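You operate a simulated robot arm through the tools that you are given. There is no shell and no other tool.

You are at the controls of a simulated robot arm. One attempt, no reset.

## Task
Prime the pump into the cup, then pump the pot down to 3 litres.
Fine: CUP valve open only for priming, until the stream is steady; FEED valve open for the run and shut after; pump off at the end.

The check looks at the end state, three seconds after you hand in, the way a careful person would. Anything else that was tipped, shoved, dropped, spilled or broken makes it a failure.

## Robot
A 7-joint arm with a two-finger parallel gripper, fixed in place. Base frame: the origin is on the floor under the middle of its stand, x ahead of it, y to its left, z up. Lengths are in mm, angles in degrees, forces in N, time in s.
With the tool pointing down near the work surface it reaches from about 340 to 760 mm from the base axis. Its first joint turns from -115.0 to 115.0 degrees. Payload 3.91 kg.
The tool frame sits at the grasp point between the pads (the TCP): z along the fingers, y along the line on which they close. The tips reach 30 mm beyond it. The gripper opens to 110 mm. The fingers are 20 mm wide and 10 mm thick; the gripper's body (48 by 112 mm) begins 55 mm behind the TCP.
Orientation is told as [roll, pitch, yaw] about the base's x, y, z axes, in that order, counted from this pose: with the fingers straight down and closing along the base's y, the tool's x points along the base's -x, its y along +y and its z along -z.

## Interface
- The arm moves only by the tool apply_moves. Its argument "increments" is a list of rows, each a list of 2 entries, a list of its own where there are three numbers: the shift along the tool's x, y, z in units of 500 mm (1.0 is 500 mm), then the turn, a rotation vector about the tool's x, y, z in units of 60 degrees (1.0 is 60 degrees). In form: [[[x, y, z], [ax, ay, az]], ...]. A call has 1 to 20 rows; each row is the pose to reach, as a shift and turn from the pose commanded when the call began, along the tool's axes at that moment. "claw" is the gripper command, from -1 (fully open) to 1 (shut), values between in proportion, set as the call begins (left out, the last holds). A call with a number of a shift or a turn outside -1 to 1 is refused whole. A row lasts 0.2 s, in which the tool goes at most 50 mm and 8.6 degrees; a call with a longer step from one row to the next is refused whole, and so is a gripper value outside its range. A pose out of reach is approached as far as the arm can. The call stops where the force on the tool passes 90 N (or 10 N more than at its start, if that is more) or the arm is blocked; 0.2 s more then pass. The fingers move at their own pace (about 108 mm/s each) and stop on an object; they squeeze with about 25 N. The grip force told is the motor's: it shows also when the fingers shut on nothing. Time passes only in rows, and 0.2 s behind the last, so rows that repeat a pose let the fingers close. It gives the time, the measured TCP pose, the force on the tool (base axes), the opening and the grip force at its end, in the units of the frame above (readings bear some noise), with the torque about the TCP (base axes, N m) and any sound that the robot's microphone picked up.
- Cameras (640 x 400 px; columns grow to the right, rows downward): "scene" is fixed at [47.5, 499.9, 1261.5]; the picture's right is [-0.12, -0.99, 0.00], its down [-0.67, 0.08, -0.74] and it looks along [0.74, -0.09, -0.67] (base axes); focal length 214 px, centre (320, 200). "wrist" rides on the gripper at [72, 17, -103] in the tool frame; the picture's right is [-0.23, 0.97, 0.00], its down [-0.76, -0.18, -0.62] and it looks along [-0.61, -0.14, 0.78] (tool axes); focal length 222 px, centre (320, 200). There is no depth. A picture from a camera that has moved, and an enlarged one, comes with that camera's place and axes in the base frame and with its lens.
- camera(camera): a new picture of that camera. The clock stands still meanwhile.
- move_column(by): slides the trunk up (or, below 0, down) by that many mm; the arm rides with it, the base frame stays. It gives what a move gives, with no picture.
- zoom(camera, box): a new picture of the part [left, top, right, bottom] of that camera's present view, enlarged. The clock stands still meanwhile.
- close_job(): hands the job in; it is judged then, once.

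Places have to be worked out from the pictures, the camera data and where the tool is seen. Open the gripper and draw the arm clear of the work before you hand the job in, unless the task says otherwise.

The tools are called as name(argument=value, ...) on one line, values as JSON. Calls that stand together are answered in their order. apply_moves: Moves the arm, as the interface text tells. Its arguments: {"type":"object","properties":{"increments":{"type":"array"},"claw":{"type":"number"}},"required":["increments"]} The other tools are called the same way: move_column (by) moves the trunk up or down; camera (camera) takes a picture; zoom (camera, box) takes an enlarged picture of a part of a camera's view; close_job () hands the job in.

At the start:

```text
t: 0.0
position: [454.0, 287.1, 1063.9]
tcp_rot: [0.1, 0.0, 0.0]
ft_force: [-0.1, -0.3, 0.1]
torque: [0.0, 0.0, -0.01]
width: 110.0
grasp_force: 0.1
trunk travel left (down, up): [-675.0, 315.0]
```

scene: 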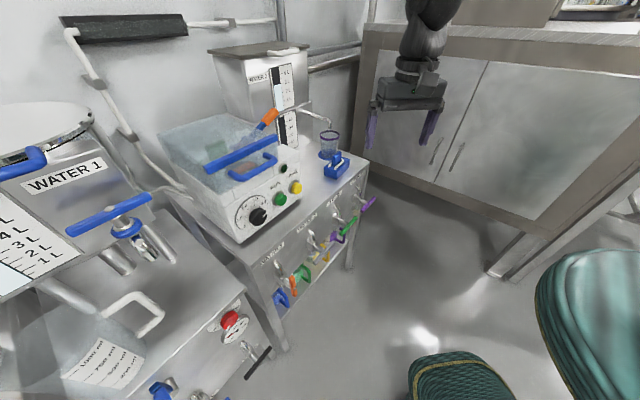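
wrist: 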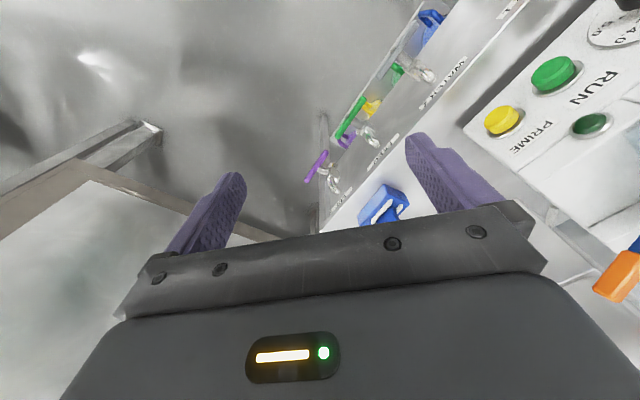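

The scene shows two pots (WATER 1, WATER 2), a pump box with RUN/PRIME buttons, a cup and several levers. I zoom into the parts to read the labels before I move.

zoom(camera="scene", box=[150, 40, 390, 190])

zoom(camera="scene", box=[200, 130, 400, 255])

zoom(camera="scene", box=[220, 190, 400, 320])

zoom(camera="scene", box=[0, 90, 200, 215])

zoom(camera="scene", box=[0, 200, 300, 400])

zoom(camera="wrist", box=[290, 0, 640, 220])

```text
2.67 times, centred on (270, 115) of scene
camera zoom: at [47.5, 499.9, 1261.5], right [-0.12, -0.99, 0.0], down [-0.67, 0.08, -0.74], along [0.74, -0.09, -0.67], focal length 572 px, centre (453, 427)
```

zoom: 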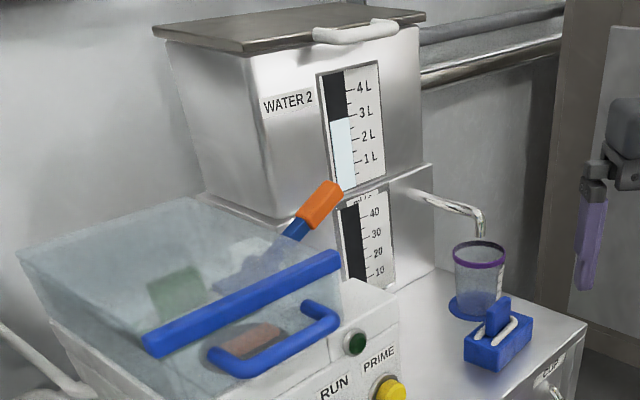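

```text
3.20 times, centred on (300, 192) of scene
camera zoom: at [47.5, 499.9, 1261.5], right [-0.12, -0.99, 0.0], down [-0.67, 0.08, -0.74], along [0.74, -0.09, -0.67], focal length 686 px, centre (384, 224)
```

zoom: 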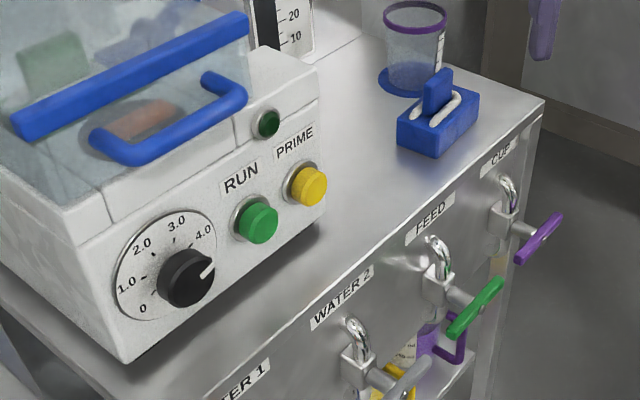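

```text
3.08 times, centred on (310, 255) of scene
camera zoom: at [47.5, 499.9, 1261.5], right [-0.12, -0.99, 0.0], down [-0.67, 0.08, -0.74], along [0.74, -0.09, -0.67], focal length 660 px, centre (351, 31)
```

zoom: 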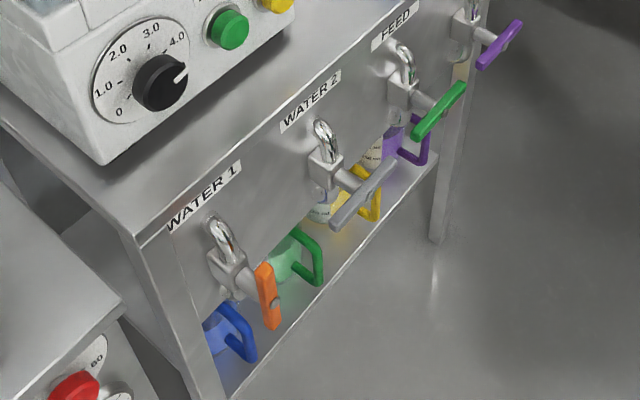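

```text
3.20 times, centred on (100, 152) of scene
camera zoom: at [47.5, 499.9, 1261.5], right [-0.12, -0.99, 0.0], down [-0.67, 0.08, -0.74], along [0.74, -0.09, -0.67], focal length 686 px, centre (1024, 352)
```

zoom: 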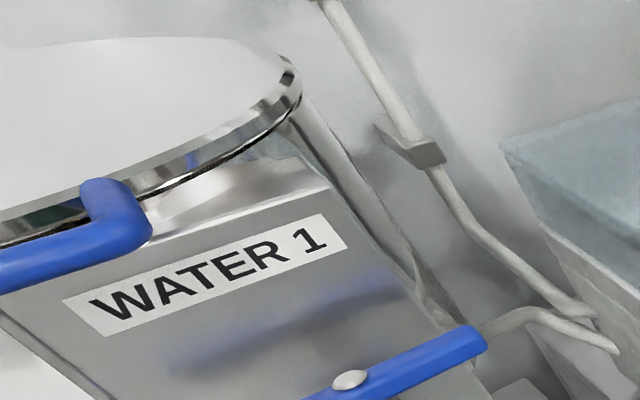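

```text
2.00 times, centred on (150, 300) of scene
camera zoom: at [47.5, 499.9, 1261.5], right [-0.12, -0.99, 0.0], down [-0.67, 0.08, -0.74], along [0.74, -0.09, -0.67], focal length 429 px, centre (660, 0)
```

zoom: 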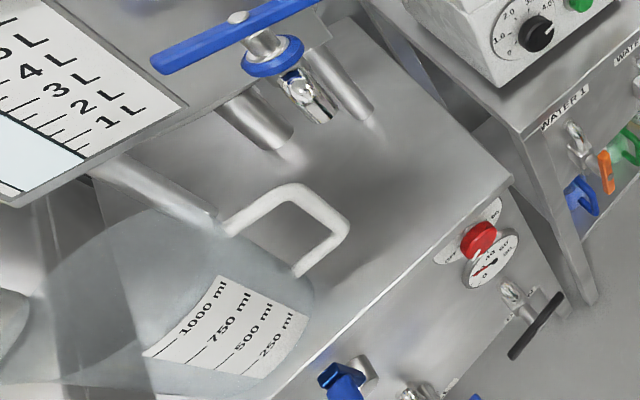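

```text
1.82 times, centred on (465, 110) of wrist
camera zoom: at [380.9, 305.6, 1168.3], right [0.23, 0.97, 0.0], down [0.76, -0.18, 0.62], along [0.61, -0.14, -0.78], focal length 404 px, centre (56, 364)
```

zoom: 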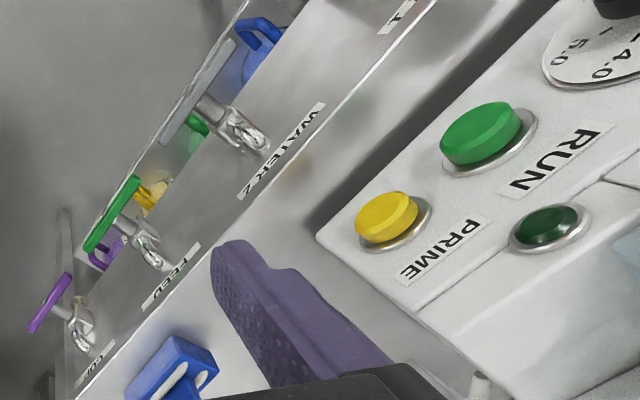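

I want to read the gauges, the dial, and the valve states more closely, so I zoom further.

zoom(camera="scene", box=[0, 190, 80, 300])

zoom(camera="scene", box=[240, 50, 320, 100])

zoom(camera="scene", box=[250, 95, 320, 150])

zoom(camera="scene", box=[225, 155, 325, 240])

zoom(camera="scene", box=[295, 95, 375, 195])

zoom(camera="scene", box=[250, 220, 330, 310])

zoom(camera="scene", box=[300, 180, 390, 270])

zoom(camera="scene", box=[40, 0, 300, 160])

```text
3.64 times, centred on (40, 245) of scene
camera zoom: at [47.5, 499.9, 1261.5], right [-0.12, -0.99, 0.0], down [-0.67, 0.08, -0.74], along [0.74, -0.09, -0.67], focal length 780 px, centre (1338, 36)
```

zoom: 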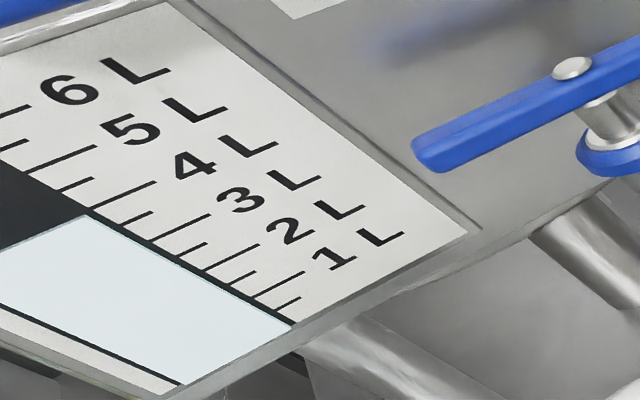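

```text
8.00 times, centred on (280, 75) of scene
camera zoom: at [47.5, 499.9, 1261.5], right [-0.12, -0.99, 0.0], down [-0.67, 0.08, -0.74], along [0.74, -0.09, -0.67], focal length 1716 px, centre (640, 1200)
```

zoom: 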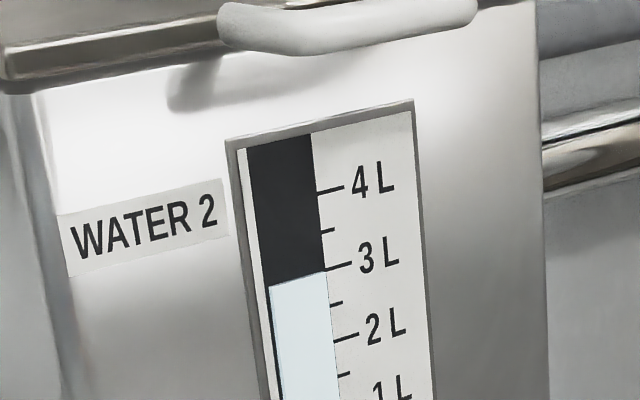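

```text
7.27 times, centred on (285, 122) of scene
camera zoom: at [47.5, 499.9, 1261.5], right [-0.12, -0.99, 0.0], down [-0.67, 0.08, -0.74], along [0.74, -0.09, -0.67], focal length 1560 px, centre (574, 764)
```

zoom: 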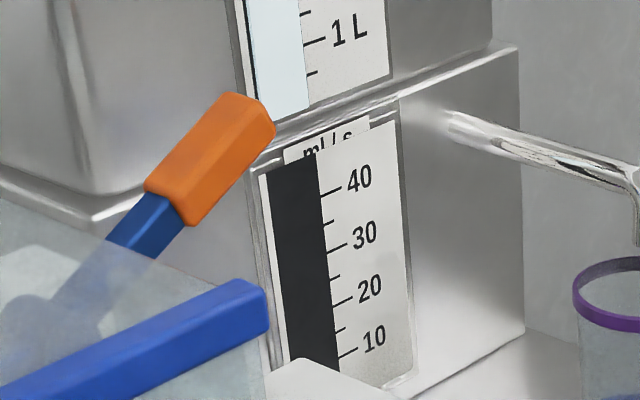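

```text
4.71 times, centred on (275, 198) of scene
camera zoom: at [47.5, 499.9, 1261.5], right [-0.12, -0.99, 0.0], down [-0.67, 0.08, -0.74], along [0.74, -0.09, -0.67], focal length 1009 px, centre (532, 212)
```

zoom: 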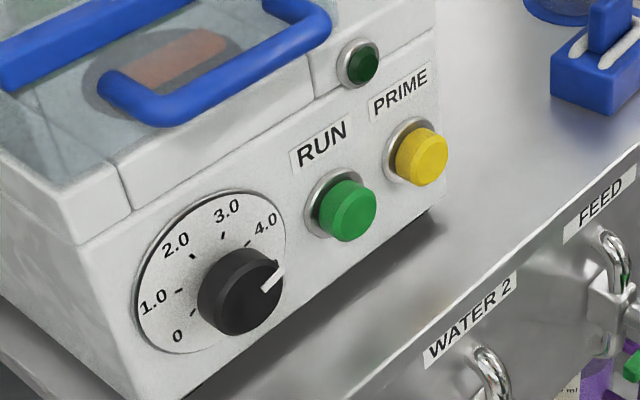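

```text
4.00 times, centred on (335, 145) of scene
camera zoom: at [47.5, 499.9, 1261.5], right [-0.12, -0.99, 0.0], down [-0.67, 0.08, -0.74], along [0.74, -0.09, -0.67], focal length 858 px, centre (260, 420)
```

zoom: 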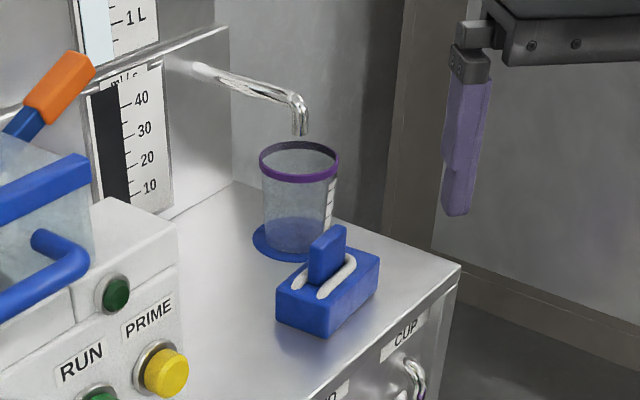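

```text
4.44 times, centred on (290, 265) of scene
camera zoom: at [47.5, 499.9, 1261.5], right [-0.12, -0.99, 0.0], down [-0.67, 0.08, -0.74], along [0.74, -0.09, -0.67], focal length 953 px, centre (453, -89)
```

zoom: 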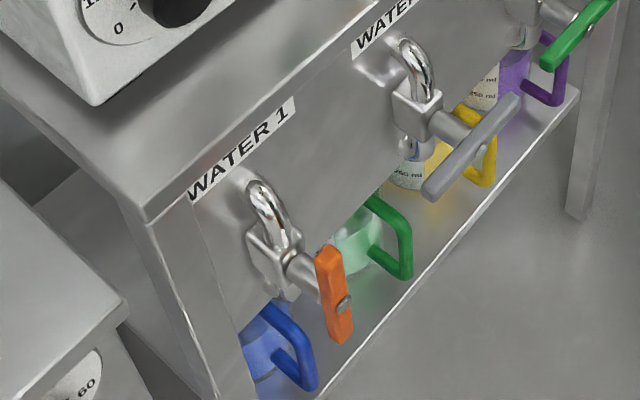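

```text
4.44 times, centred on (345, 225) of scene
camera zoom: at [47.5, 499.9, 1261.5], right [-0.12, -0.99, 0.0], down [-0.67, 0.08, -0.74], along [0.74, -0.09, -0.67], focal length 953 px, centre (209, 89)
```

zoom: 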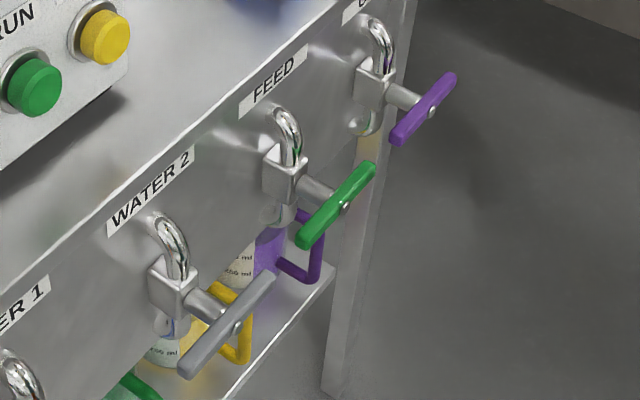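

```text
2.46 times, centred on (170, 80) of scene
camera zoom: at [47.5, 499.9, 1261.5], right [-0.12, -0.99, 0.0], down [-0.67, 0.08, -0.74], along [0.74, -0.09, -0.67], focal length 528 px, centre (689, 495)
```

zoom: 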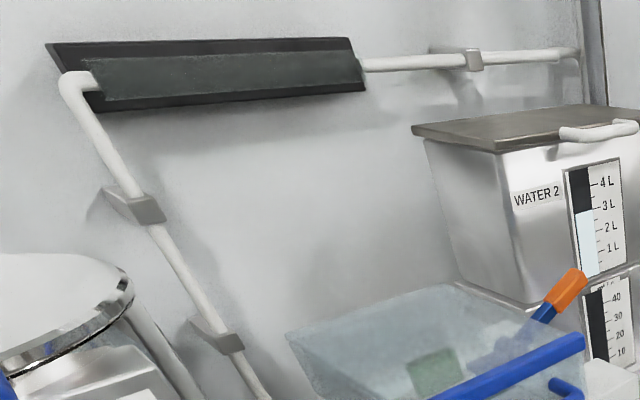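

From the pictures: WATER 1 (round pot) is at about 4.1 L with its orange valve handle vertical (open), while WATER 2, FEED and CUP handles are horizontal (shut). The bench front runs about 45° to my base, so I turn the tool +45° yaw in place to see the bench squarely with the wrist camera.

apply_moves(increments=[[[0, 0, 0], [0, 0, -0.125]], [[0, 0, 0], [0, 0, -0.25]], [[0, 0, 0], [0, 0, -0.375]], [[0, 0, 0], [0, 0, -0.5]], [[0, 0, 0], [0, 0, -0.625]], [[0, 0, 0], [0, 0, -0.75]], [[0, 0, 0], [0, 0, -0.75]]])

camera(camera="wrist")

camera(camera="scene")

```text
t: 1.6
position: [454.1, 286.2, 1062.0]
tcp_rot: [0.0, 0.1, 45.1]
ft_force: [0.3, -0.1, -0.6]
torque: [0.02, 0.0, 0.01]
width: 110.0
grasp_force: 0.2
trunk travel left (down, up): [-675.0, 315.0]
```

```text
taken
camera wrist: at [390.4, 248.2, 1167.7], right [-0.53, 0.85, 0.0], down [0.66, 0.41, 0.62], along [0.53, 0.33, -0.78], focal length 222 px, centre (320, 200)
```

wrist: 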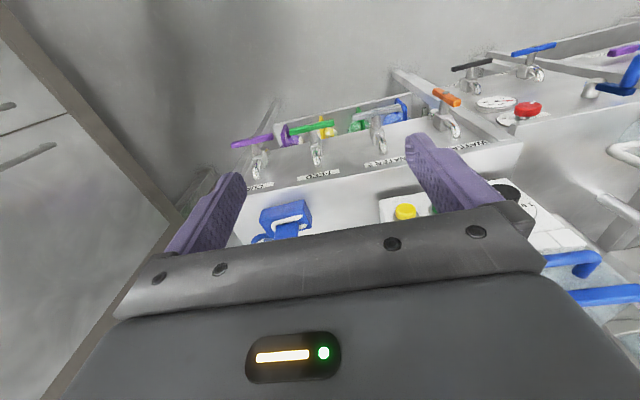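

```text
taken
```

scene: 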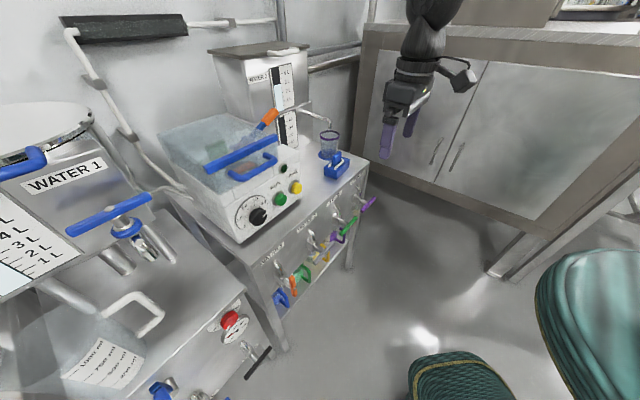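

The wrist picture is upside down (image-down is forward), showing the valve row, the cup holder and the buttons. I zoom in for accurate pixel positions.

zoom(camera="wrist", box=[220, 80, 380, 180])

zoom(camera="wrist", box=[360, 60, 520, 160])

zoom(camera="wrist", box=[240, 150, 400, 250])

zoom(camera="wrist", box=[440, 20, 640, 145])

zoom(camera="wrist", box=[460, 130, 640, 330])

```text
4.00 times, centred on (300, 130) of wrist
camera zoom: at [390.4, 248.2, 1167.7], right [-0.53, 0.85, 0.0], down [0.66, 0.41, 0.62], along [0.53, 0.33, -0.78], focal length 888 px, centre (400, 480)
```

zoom: 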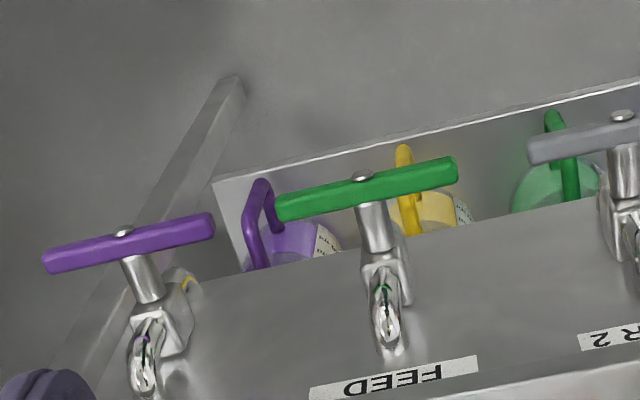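

```text
4.00 times, centred on (440, 110) of wrist
camera zoom: at [390.4, 248.2, 1167.7], right [-0.53, 0.85, 0.0], down [0.66, 0.41, 0.62], along [0.53, 0.33, -0.78], focal length 888 px, centre (-160, 560)
```

zoom: 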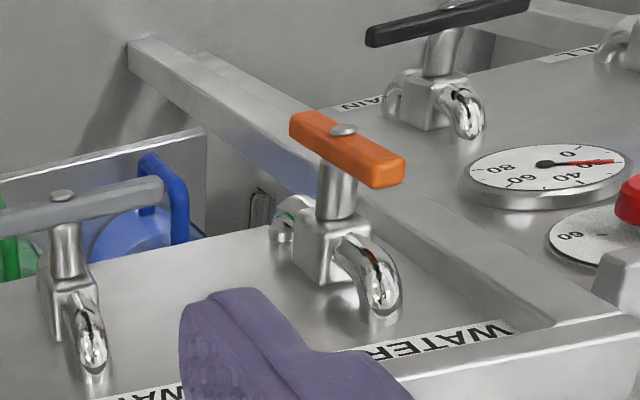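

```text
4.00 times, centred on (320, 200) of wrist
camera zoom: at [390.4, 248.2, 1167.7], right [-0.53, 0.85, 0.0], down [0.66, 0.41, 0.62], along [0.53, 0.33, -0.78], focal length 888 px, centre (320, 200)
```

zoom: 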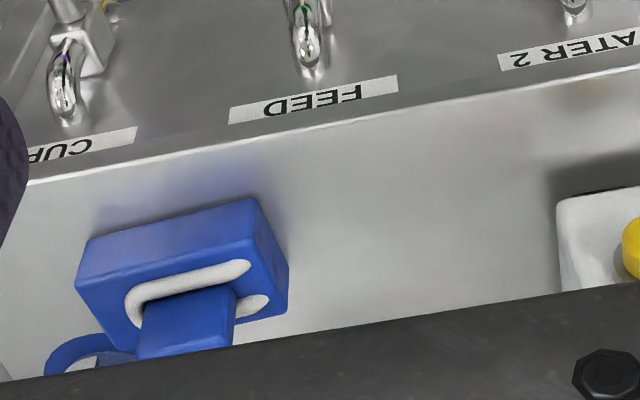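

```text
3.20 times, centred on (540, 82) of wrist
camera zoom: at [390.4, 248.2, 1167.7], right [-0.53, 0.85, 0.0], down [0.66, 0.41, 0.62], along [0.53, 0.33, -0.78], focal length 711 px, centre (-384, 576)
```

zoom: 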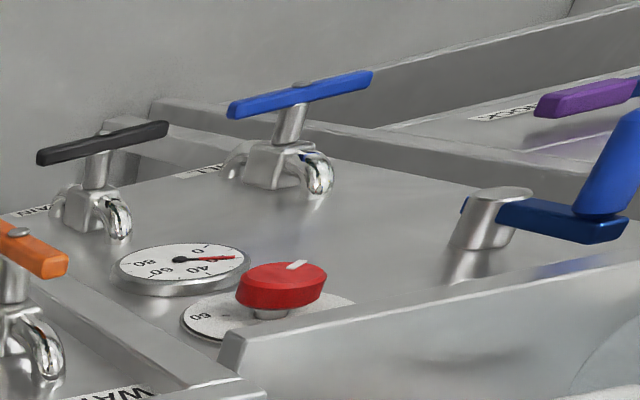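

```text
2.00 times, centred on (550, 230) of wrist
camera zoom: at [390.4, 248.2, 1167.7], right [-0.53, 0.85, 0.0], down [0.66, 0.41, 0.62], along [0.53, 0.33, -0.78], focal length 444 px, centre (-140, 140)
```

zoom: 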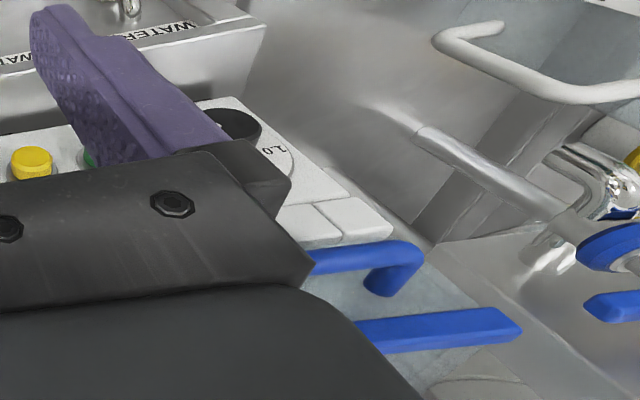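

Triangulating: PRIME ≈ (532, 509, 875), CUP handle centre ≈ (664, 225, 659), FEED handle centre ≈ (560, 330, 660), valve row along (-0.707, 0.707), front facing (-0.707, -0.707). I move up and over towards the pump box to look down on its panel, lever and cup.

apply_moves(increments=[[[-0.05, 0.025, -0.047], [0, 0, 0]], [[-0.1, 0.05, -0.094], [0, 0, 0]], [[-0.15, 0.075, -0.141], [0, 0, 0]], [[-0.2, 0.1, -0.188], [0, 0, 0]], [[-0.2545, 0.1244, -0.236], [0, 0, 0]], [[-0.2545, 0.1244, -0.236], [0, 0, 0]]])

camera(camera="wrist")

zoom(camera="wrist", box=[240, 0, 480, 150])

zoom(camera="wrist", box=[400, 0, 640, 150])

zoom(camera="wrist", box=[160, 50, 400, 200])

```text
t: 3.0
position: [498.8, 418.4, 1183.3]
tcp_rot: [-0.1, 0.0, 45.0]
ft_force: [0.2, 0.3, 0.3]
torque: [-0.02, 0.02, -0.01]
width: 109.8
grasp_force: 0.0
trunk travel left (down, up): [-675.0, 315.0]
```

```text
taken
camera wrist: at [434.9, 380.8, 1288.1], right [-0.53, 0.85, 0.0], down [0.66, 0.41, 0.62], along [0.53, 0.33, -0.78], focal length 222 px, centre (320, 200)
```

wrist: 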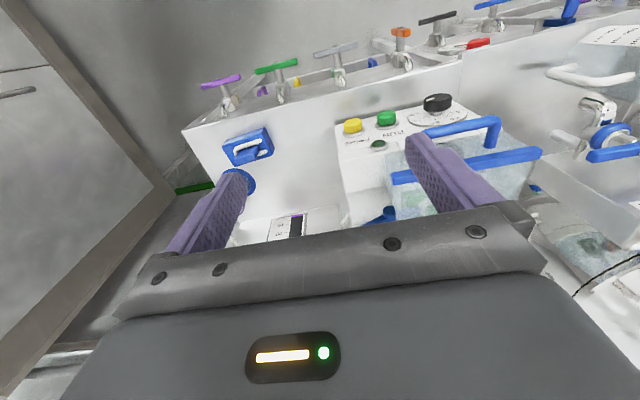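

```text
2.67 times, centred on (360, 75) of wrist
camera zoom: at [434.9, 380.8, 1288.1], right [-0.53, 0.85, 0.0], down [0.66, 0.41, 0.62], along [0.53, 0.33, -0.78], focal length 592 px, centre (213, 533)
```

zoom: 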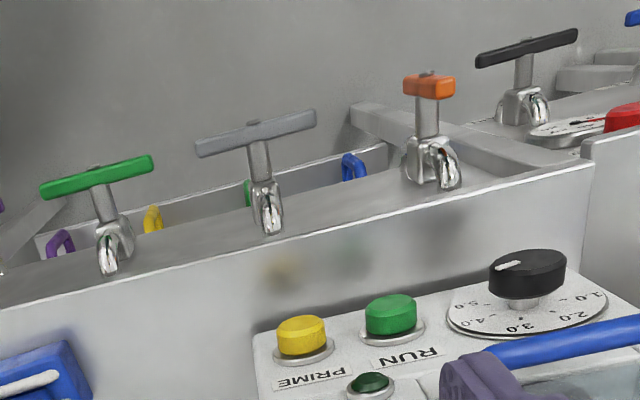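

```text
2.67 times, centred on (520, 75) of wrist
camera zoom: at [434.9, 380.8, 1288.1], right [-0.53, 0.85, 0.0], down [0.66, 0.41, 0.62], along [0.53, 0.33, -0.78], focal length 592 px, centre (-213, 533)
```

zoom: 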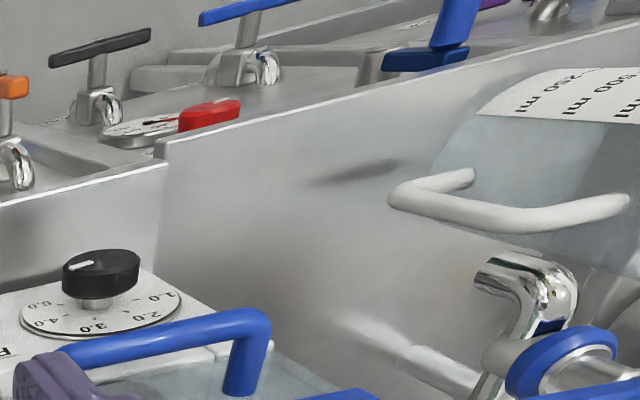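

```text
2.67 times, centred on (280, 125) of wrist
camera zoom: at [434.9, 380.8, 1288.1], right [-0.53, 0.85, 0.0], down [0.66, 0.41, 0.62], along [0.53, 0.33, -0.78], focal length 592 px, centre (427, 400)
```

zoom: 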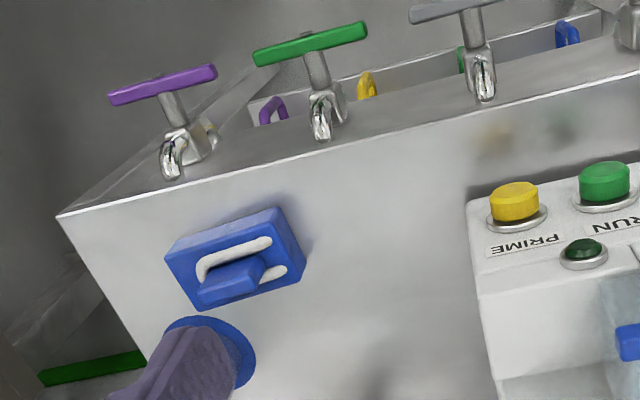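

The panel of the pump box is nearly vertical with PRIME ≈ (526, 509, 878) and RUN ≈ (481, 551, 881), so a horizontal tool pointing along (0.707, 0.707, 0) suits both buttons and valve handles. I draw back over the open floor and tilt the tool to horizontal to test this pose.

apply_moves(increments=[[[0.03, -0.005, 0.022], [0, -0.1364, 0]], [[0.061, -0.01, 0.045], [0, -0.2727, 0]], [[0.091, -0.015, 0.067], [0, -0.4091, 0]], [[0.122, -0.02, 0.089], [0, -0.5455, 0]], [[0.152, -0.025, 0.112], [0, -0.6818, 0]], [[0.183, -0.03, 0.134], [0, -0.8182, 0]], [[0.213, -0.035, 0.157], [0, -0.95, 0]], [[0.244, -0.04, 0.179], [0, -1.0, 0]], [[0.335, -0.055, 0.246], [0, -1.0, 0]]])

camera(camera="scene")

camera(camera="wrist")

```text
refused: row 9 steps farther than a row can; nothing moved
```

```text
taken
```

scene: 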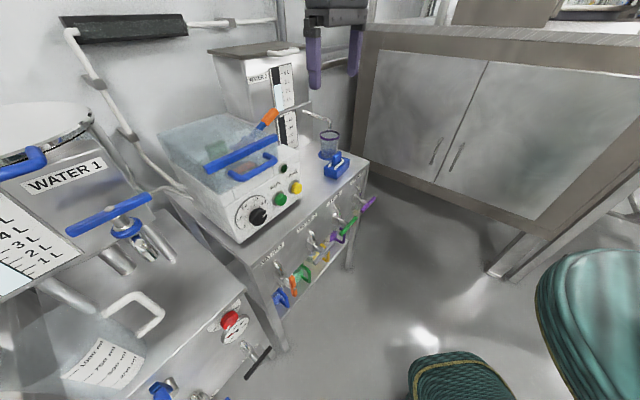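

```text
taken
camera wrist: at [434.9, 380.8, 1288.1], right [-0.53, 0.85, 0.0], down [0.66, 0.41, 0.62], along [0.53, 0.33, -0.78], focal length 222 px, centre (320, 200)
```

wrist: 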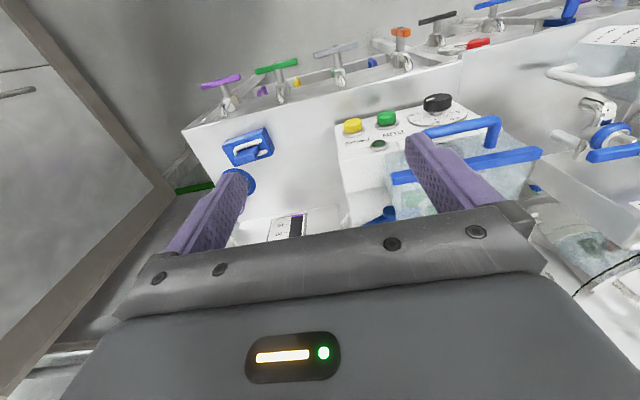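

The call was refused for a step too long; I redo it with evenly spaced rows (60° tilt over nine rows plus the retreat).

apply_moves(increments=[[[0.037, -0.006, 0.027], [0, -0.1111, 0]], [[0.074, -0.012, 0.055], [0, -0.2222, 0]], [[0.112, -0.018, 0.082], [0, -0.3333, 0]], [[0.149, -0.024, 0.109], [0, -0.4444, 0]], [[0.186, -0.031, 0.137], [0, -0.5556, 0]], [[0.223, -0.037, 0.164], [0, -0.6667, 0]], [[0.261, -0.043, 0.191], [0, -0.7778, 0]], [[0.298, -0.049, 0.219], [0, -0.8889, 0]], [[0.335, -0.055, 0.246], [0, -1.0, 0]], [[0.335, -0.055, 0.246], [0, -1.0, 0]]])

camera(camera="scene")

camera(camera="wrist")

```text
t: 5.2
position: [405.5, 285.3, 1060.2]
tcp_rot: [-0.1, -60.0, 45.0]
ft_force: [0.5, 0.9, 0.1]
torque: [0.03, 0.0, -0.03]
width: 110.2
grasp_force: 0.0
out of reach, approached as far as the arm can: row 9, 10
trunk travel left (down, up): [-675.0, 315.0]
```

```text
taken
```

scene: 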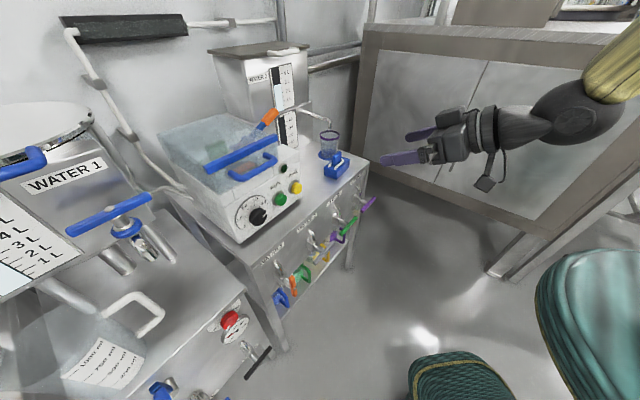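

```text
taken
camera wrist: at [304.7, 209.3, 1050.4], right [-0.61, 0.77, 0.2], down [0.01, -0.24, 0.97], along [0.79, 0.59, 0.13], focal length 222 px, centre (320, 200)
```

wrist: 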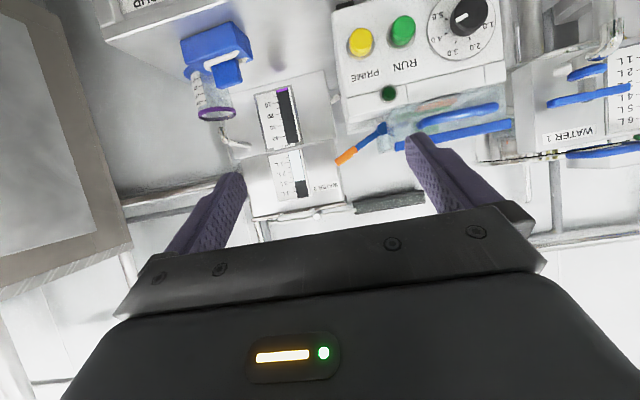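

The 60° tilt was reached (slightly short because folded close to the base). The upside-down wrist view now shows the whole station, so I zoom in on the dial, gauge and cup.

zoom(camera="wrist", box=[330, 0, 530, 125])

zoom(camera="wrist", box=[160, 0, 360, 220])

zoom(camera="wrist", box=[480, 20, 640, 180])

zoom(camera="wrist", box=[320, 80, 480, 200])

```text
3.20 times, centred on (430, 62) of wrist
camera zoom: at [304.7, 209.3, 1050.4], right [-0.61, 0.77, 0.2], down [0.01, -0.24, 0.97], along [0.79, 0.59, 0.13], focal length 711 px, centre (-32, 640)
```

zoom: 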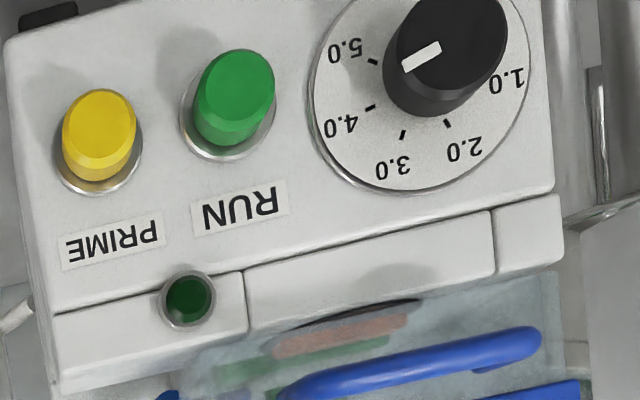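

```text
1.82 times, centred on (260, 110) of wrist
camera zoom: at [304.7, 209.3, 1050.4], right [-0.61, 0.77, 0.2], down [0.01, -0.24, 0.97], along [0.79, 0.59, 0.13], focal length 404 px, centre (429, 364)
```

zoom: 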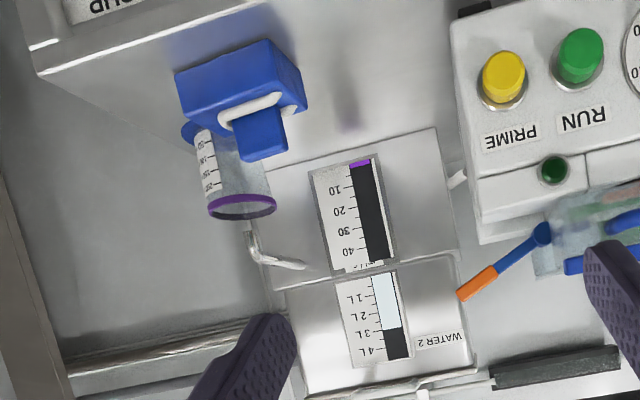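

```text
2.50 times, centred on (560, 100) of wrist
camera zoom: at [304.7, 209.3, 1050.4], right [-0.61, 0.77, 0.2], down [0.01, -0.24, 0.97], along [0.79, 0.59, 0.13], focal length 555 px, centre (-280, 450)
```

zoom: 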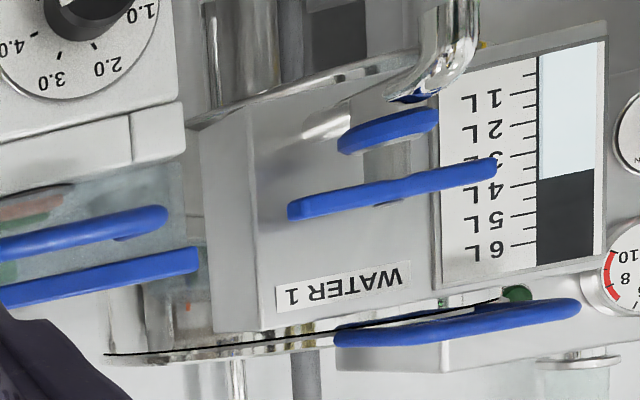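

```text
3.33 times, centred on (400, 140) of wrist
camera zoom: at [304.7, 209.3, 1050.4], right [-0.61, 0.77, 0.2], down [0.01, -0.24, 0.97], along [0.79, 0.59, 0.13], focal length 740 px, centre (53, 400)
```

zoom: 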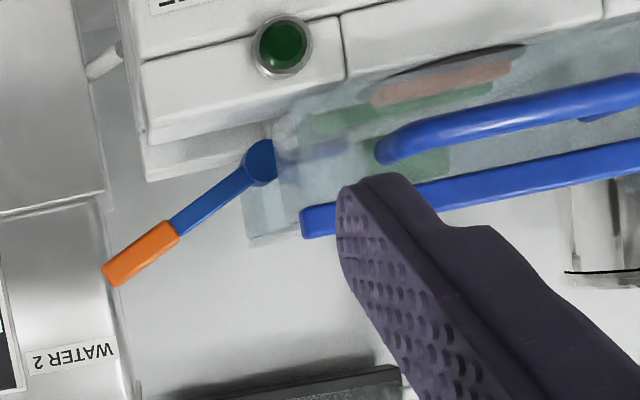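

The dial stands at about 4.0, the flow gauge (ml/s) at 0, and the WATER 1 pot at about 4.0 L. I finish tilting to fully horizontal while moving 60 mm forward.

apply_moves(increments=[[[-0.015, 0, 0.026], [0, -0.125, 0]], [[-0.03, 0, 0.052], [0, -0.25, 0]], [[-0.045, 0, 0.078], [0, -0.375, 0]], [[-0.06, 0, 0.104], [0, -0.5, 0]], [[-0.06, 0, 0.104], [0, -0.5, 0]]])

camera(camera="scene")

```text
t: 6.4
position: [448.6, 326.9, 1059.8]
tcp_rot: [173.7, -89.8, -128.7]
ft_force: [-0.4, -0.1, 0.2]
torque: [0.02, 0.02, 0.0]
width: 110.0
grasp_force: 0.1
trunk travel left (down, up): [-675.0, 315.0]
```

```text
taken
```

scene: 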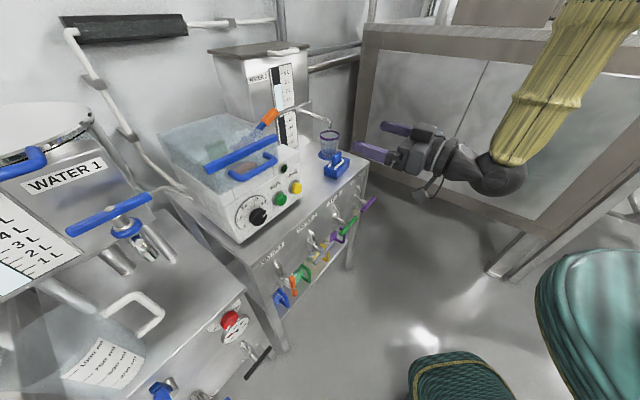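

Horizontal pose is reached with the elbow up. Now I roll the tool +90° about its own axis (in two calls) so the fingers close vertically, as needed to grip the horizontal handles.

apply_moves(increments=[[[0, 0, 0], [0, 0, 0.14]], [[0, 0, 0], [0, 0, 0.28]], [[0, 0, 0], [0, 0, 0.42]], [[0, 0, 0], [0, 0, 0.56]], [[0, 0, 0], [0, 0, 0.7]], [[0, 0, 0], [0, 0, 0.84]], [[0, 0, 0], [0, 0, 0.98]], [[0, 0, 0], [0, 0, 1.0]]])

apply_moves(increments=[[[0, 0, 0], [0, 0, 0.125]], [[0, 0, 0], [0, 0, 0.25]], [[0, 0, 0], [0, 0, 0.375]], [[0, 0, 0], [0, 0, 0.5]], [[0, 0, 0], [0, 0, 0.5]]])

camera(camera="wrist")

camera(camera="scene")

```text
t: 8.2
position: [447.3, 327.8, 1060.9]
tcp_rot: [89.9, -29.8, -45.0]
ft_force: [0.5, 0.1, 0.6]
torque: [-0.01, 0.02, 0.0]
width: 110.0
grasp_force: 0.1
trunk travel left (down, up): [-675.0, 315.0]
```

```text
t: 9.4
position: [448.1, 327.7, 1060.8]
tcp_rot: [90.0, 0.1, -45.1]
ft_force: [-0.1, 0.7, 0.1]
torque: [0.0, 0.03, -0.01]
width: 109.9
grasp_force: 0.1
trunk travel left (down, up): [-675.0, 315.0]
```

```text
taken
camera wrist: at [323.2, 307.0, 1078.5], right [0.16, -0.16, 0.97], down [0.1, -0.98, -0.18], along [0.98, 0.12, -0.14], focal length 222 px, centre (320, 200)
```

wrist: 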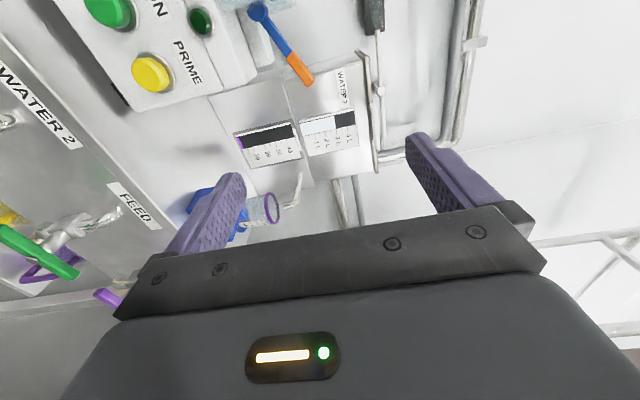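

```text
taken
```

scene: 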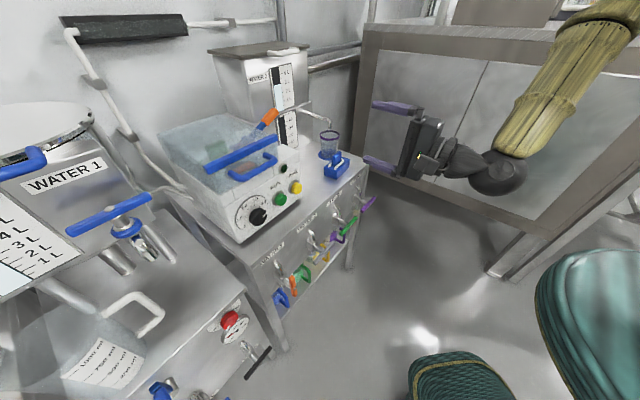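

Tool y is now vertical and tool x runs along the valve row. In depth coordinate q=(x+y)/√2 my tips are at ~579 while handles are at ~620+, so I lower the trunk in two steps towards valve height.

move_column(by=-200)

camera(camera="scene")

camera(camera="wrist")

```text
t: 11.6
position: [448.4, 328.0, 858.5]
tcp_rot: [90.0, 0.0, -45.0]
ft_force: [0.0, 0.5, 0.3]
torque: [-0.02, -0.01, 0.0]
width: 110.1
grasp_force: 0.1
trunk travel left (down, up): [-475.0, 515.0]
```

```text
taken
```

scene: 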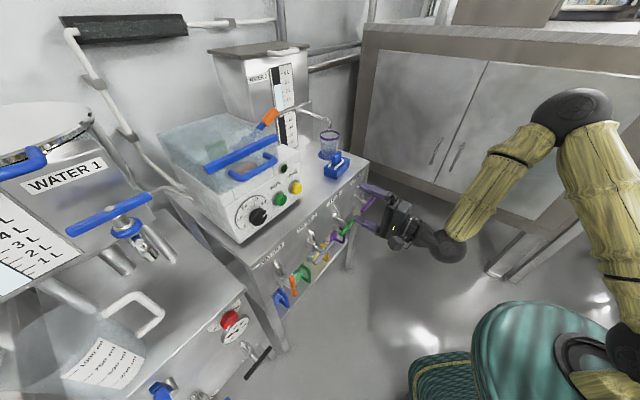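

```text
taken
camera wrist: at [323.1, 306.9, 878.5], right [0.16, -0.16, 0.97], down [0.1, -0.98, -0.18], along [0.98, 0.12, -0.14], focal length 222 px, centre (320, 200)
```

wrist: 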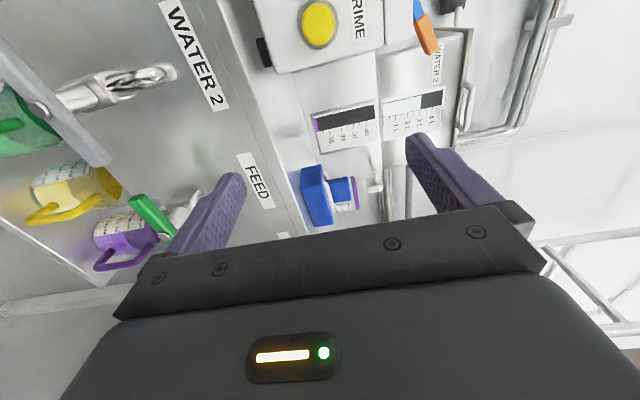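

The trunk moves cleanly (the teal body is the robot's own trunk). I zoom on the FEED and WATER 2 handles from here to refine their positions before lowering further.

zoom(camera="wrist", box=[0, 60, 240, 300])

zoom(camera="scene", box=[320, 160, 420, 260])

```text
1.67 times, centred on (120, 180) of wrist
camera zoom: at [323.1, 306.9, 878.5], right [0.16, -0.16, 0.97], down [0.1, -0.98, -0.18], along [0.98, 0.12, -0.14], focal length 370 px, centre (653, 233)
```

zoom: 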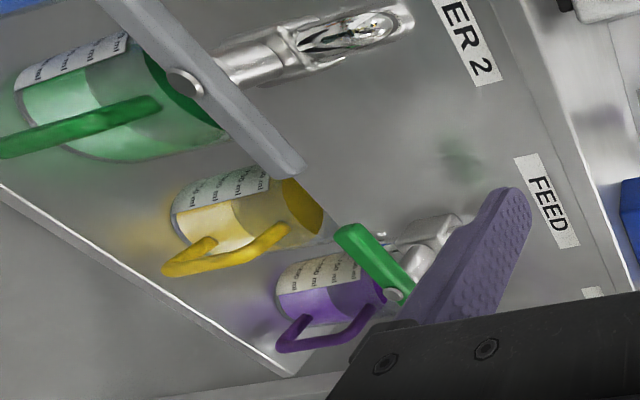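

```text
4.00 times, centred on (370, 210) of scene
camera zoom: at [47.5, 499.9, 1261.5], right [-0.12, -0.99, 0.0], down [-0.67, 0.08, -0.74], along [0.74, -0.09, -0.67], focal length 858 px, centre (120, 160)
```

zoom: 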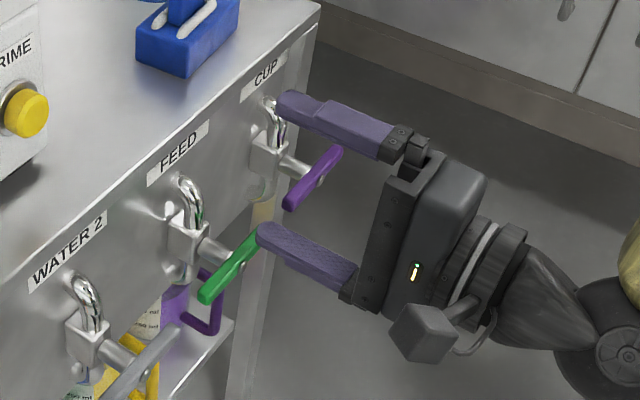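

Geometry agrees with my estimate. I lower the trunk another 200 mm to bring the tool to handle height.

move_column(by=-200)

apply_moves(increments=[[[-0.09, 0, 0], [0, 0, 0]], [[-0.18, 0, 0], [0, 0, 0]], [[-0.27, 0, 0], [0, 0, 0]], [[-0.36, 0, 0], [0, 0, 0]], [[-0.36, 0, 0], [0, 0, 0]]])

camera(camera="wrist")

camera(camera="scene")

```text
t: 13.7
position: [448.5, 328.3, 659.9]
tcp_rot: [90.0, 0.0, -45.0]
ft_force: [-0.6, -0.5, -0.1]
torque: [0.0, 0.0, 0.0]
width: 109.9
grasp_force: 0.0
trunk travel left (down, up): [-275.0, 715.0]
```

```text
t: 14.9
position: [573.1, 201.9, 665.2]
tcp_rot: [90.0, 0.0, -44.9]
ft_force: [0.5, 0.0, 0.6]
torque: [-0.02, 0.03, 0.0]
width: 110.0
grasp_force: 0.1
trunk travel left (down, up): [-275.0, 715.0]
```

```text
taken
camera wrist: at [448.3, 181.4, 683.1], right [0.16, -0.16, 0.97], down [0.1, -0.98, -0.18], along [0.98, 0.12, -0.14], focal length 222 px, centre (320, 200)
```

wrist: 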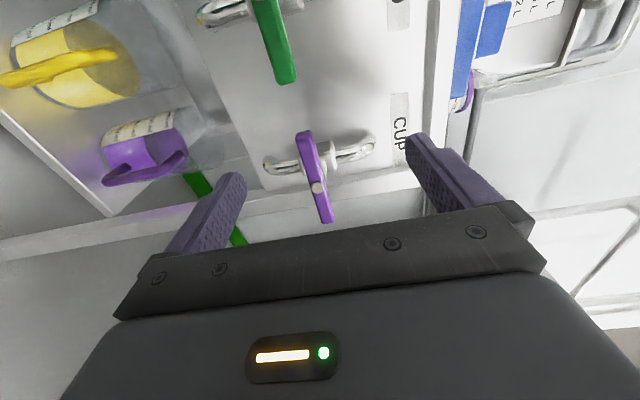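

```text
taken
```

scene: 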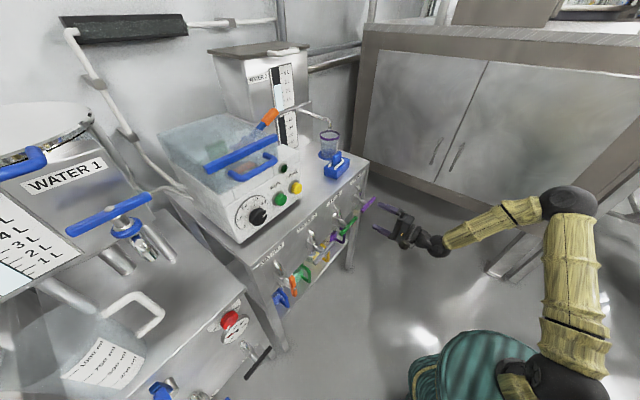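

Now the CUP handle is visible between the fingers. I zoom in to measure it.

zoom(camera="wrist", box=[240, 110, 400, 240])

zoom(camera="scene", box=[330, 180, 430, 260])

```text
3.08 times, centred on (320, 175) of wrist
camera zoom: at [448.3, 181.4, 683.1], right [0.16, -0.16, 0.97], down [0.1, -0.98, -0.18], along [0.98, 0.12, -0.14], focal length 684 px, centre (320, 277)
```

zoom: 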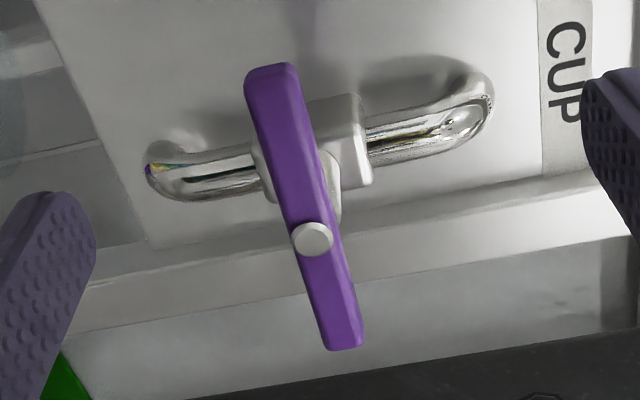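

```text
5.00 times, centred on (380, 220) of scene
camera zoom: at [47.5, 499.9, 1261.5], right [-0.12, -0.99, 0.0], down [-0.67, 0.08, -0.74], along [0.74, -0.09, -0.67], focal length 1072 px, centre (20, 100)
```

zoom: 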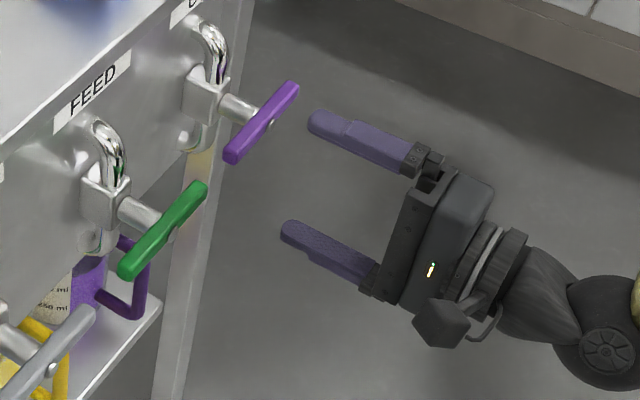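

The handle centre is about p=-309 (along the row), q≈627, z≈653 and it is clearly perpendicular to the vertical pipe (shut). I move to a pre-grasp in front of its left half (30 mm from the hub) with tips still short of it.

apply_moves(increments=[[[-0.016, -0.011, 0.022], [0, 0, 0]], [[-0.033, -0.0224, 0.044], [0, 0, 0]], [[-0.033, -0.0224, 0.044], [0, 0, 0]]])

camera(camera="wrist")

zoom(camera="scene", box=[330, 180, 430, 260])

```text
t: 15.7
position: [600.4, 204.5, 651.3]
tcp_rot: [89.9, 0.0, -44.9]
ft_force: [-0.5, 0.5, -0.3]
torque: [-0.04, 0.01, -0.02]
width: 110.0
grasp_force: 0.1
trunk travel left (down, up): [-275.0, 715.0]
```

```text
taken
camera wrist: at [476.3, 184.1, 669.5], right [0.16, -0.16, 0.97], down [0.1, -0.98, -0.18], along [0.98, 0.12, -0.14], focal length 222 px, centre (320, 200)
```

wrist: 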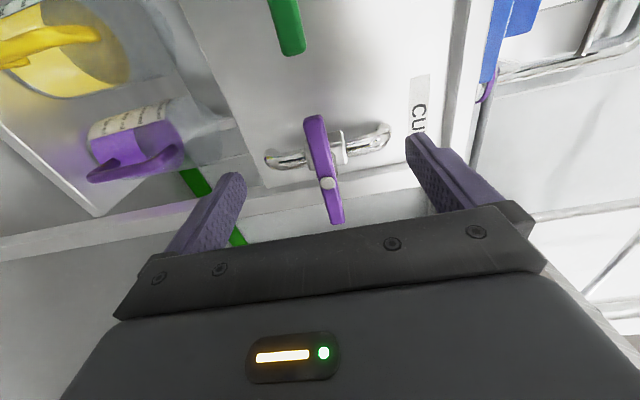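

```text
5.00 times, centred on (380, 220) of scene
camera zoom: at [47.5, 499.9, 1261.5], right [-0.12, -0.99, 0.0], down [-0.67, 0.08, -0.74], along [0.74, -0.09, -0.67], focal length 1072 px, centre (20, 100)
```

zoom: 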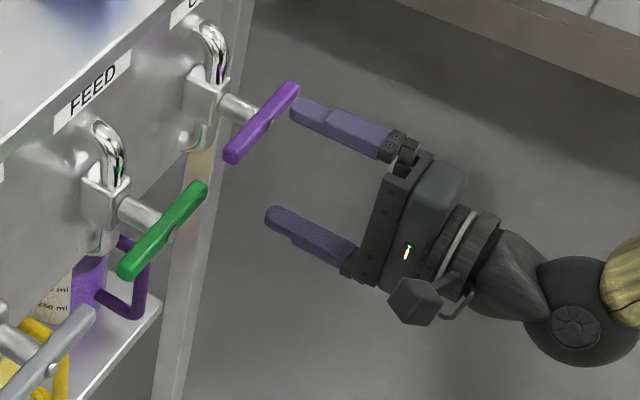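

I zoom to check the vertical centring of the handle between the fingers.

zoom(camera="wrist", box=[240, 100, 400, 230])

```text
3.08 times, centred on (320, 165) of wrist
camera zoom: at [476.3, 184.1, 669.5], right [0.16, -0.16, 0.97], down [0.1, -0.98, -0.18], along [0.98, 0.12, -0.14], focal length 684 px, centre (320, 308)
```

zoom: 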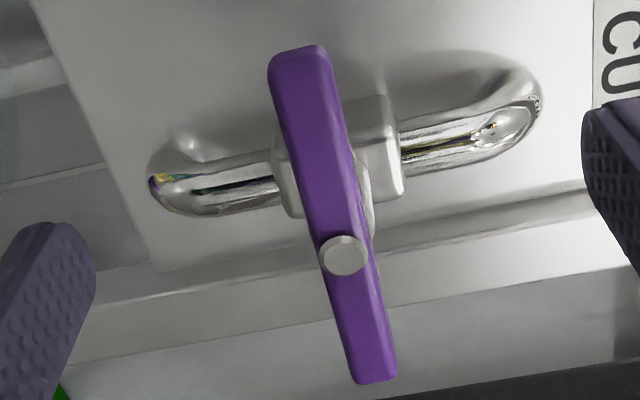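

The handle is at z≈651.5, well centred. I advance to q≈626 at 35 mm left of the hub, then close the fingers on the handle.

apply_moves(increments=[[[0.006, 0, 0.056], [0, 0, 0]], [[0.012, 0, 0.112], [0, 0, 0]], [[0.012, 0, 0.112], [0, 0, 0]]])

zoom(camera="wrist", box=[200, 50, 440, 230])

zoom(camera="scene", box=[330, 180, 430, 260])

```text
t: 16.5
position: [635.8, 252.2, 649.7]
tcp_rot: [89.9, 0.0, -44.9]
ft_force: [0.3, 0.0, -0.7]
torque: [-0.03, -0.02, 0.0]
width: 109.8
grasp_force: 0.1
trunk travel left (down, up): [-275.0, 715.0]
```

```text
2.22 times, centred on (320, 140) of wrist
camera zoom: at [511.5, 230.2, 668.4], right [0.16, -0.16, 0.97], down [0.1, -0.98, -0.18], along [0.98, 0.12, -0.14], focal length 494 px, centre (320, 333)
```

zoom: 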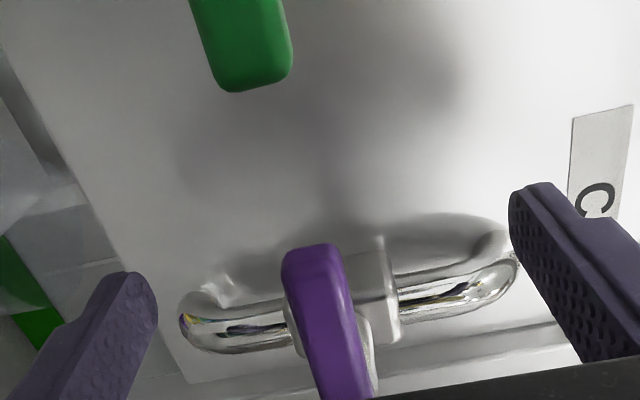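

```text
5.00 times, centred on (380, 220) of scene
camera zoom: at [47.5, 499.9, 1261.5], right [-0.12, -0.99, 0.0], down [-0.67, 0.08, -0.74], along [0.74, -0.09, -0.67], focal length 1072 px, centre (20, 100)
```

zoom: 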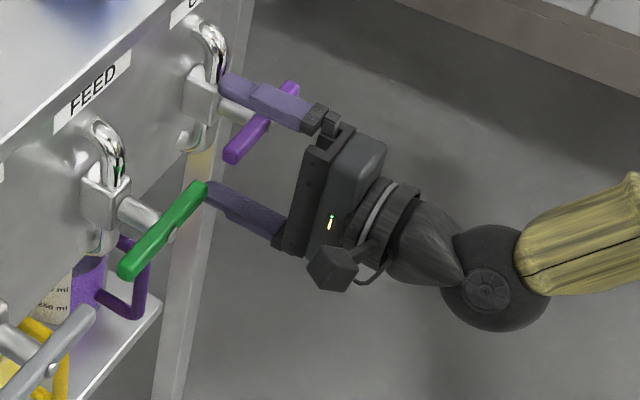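

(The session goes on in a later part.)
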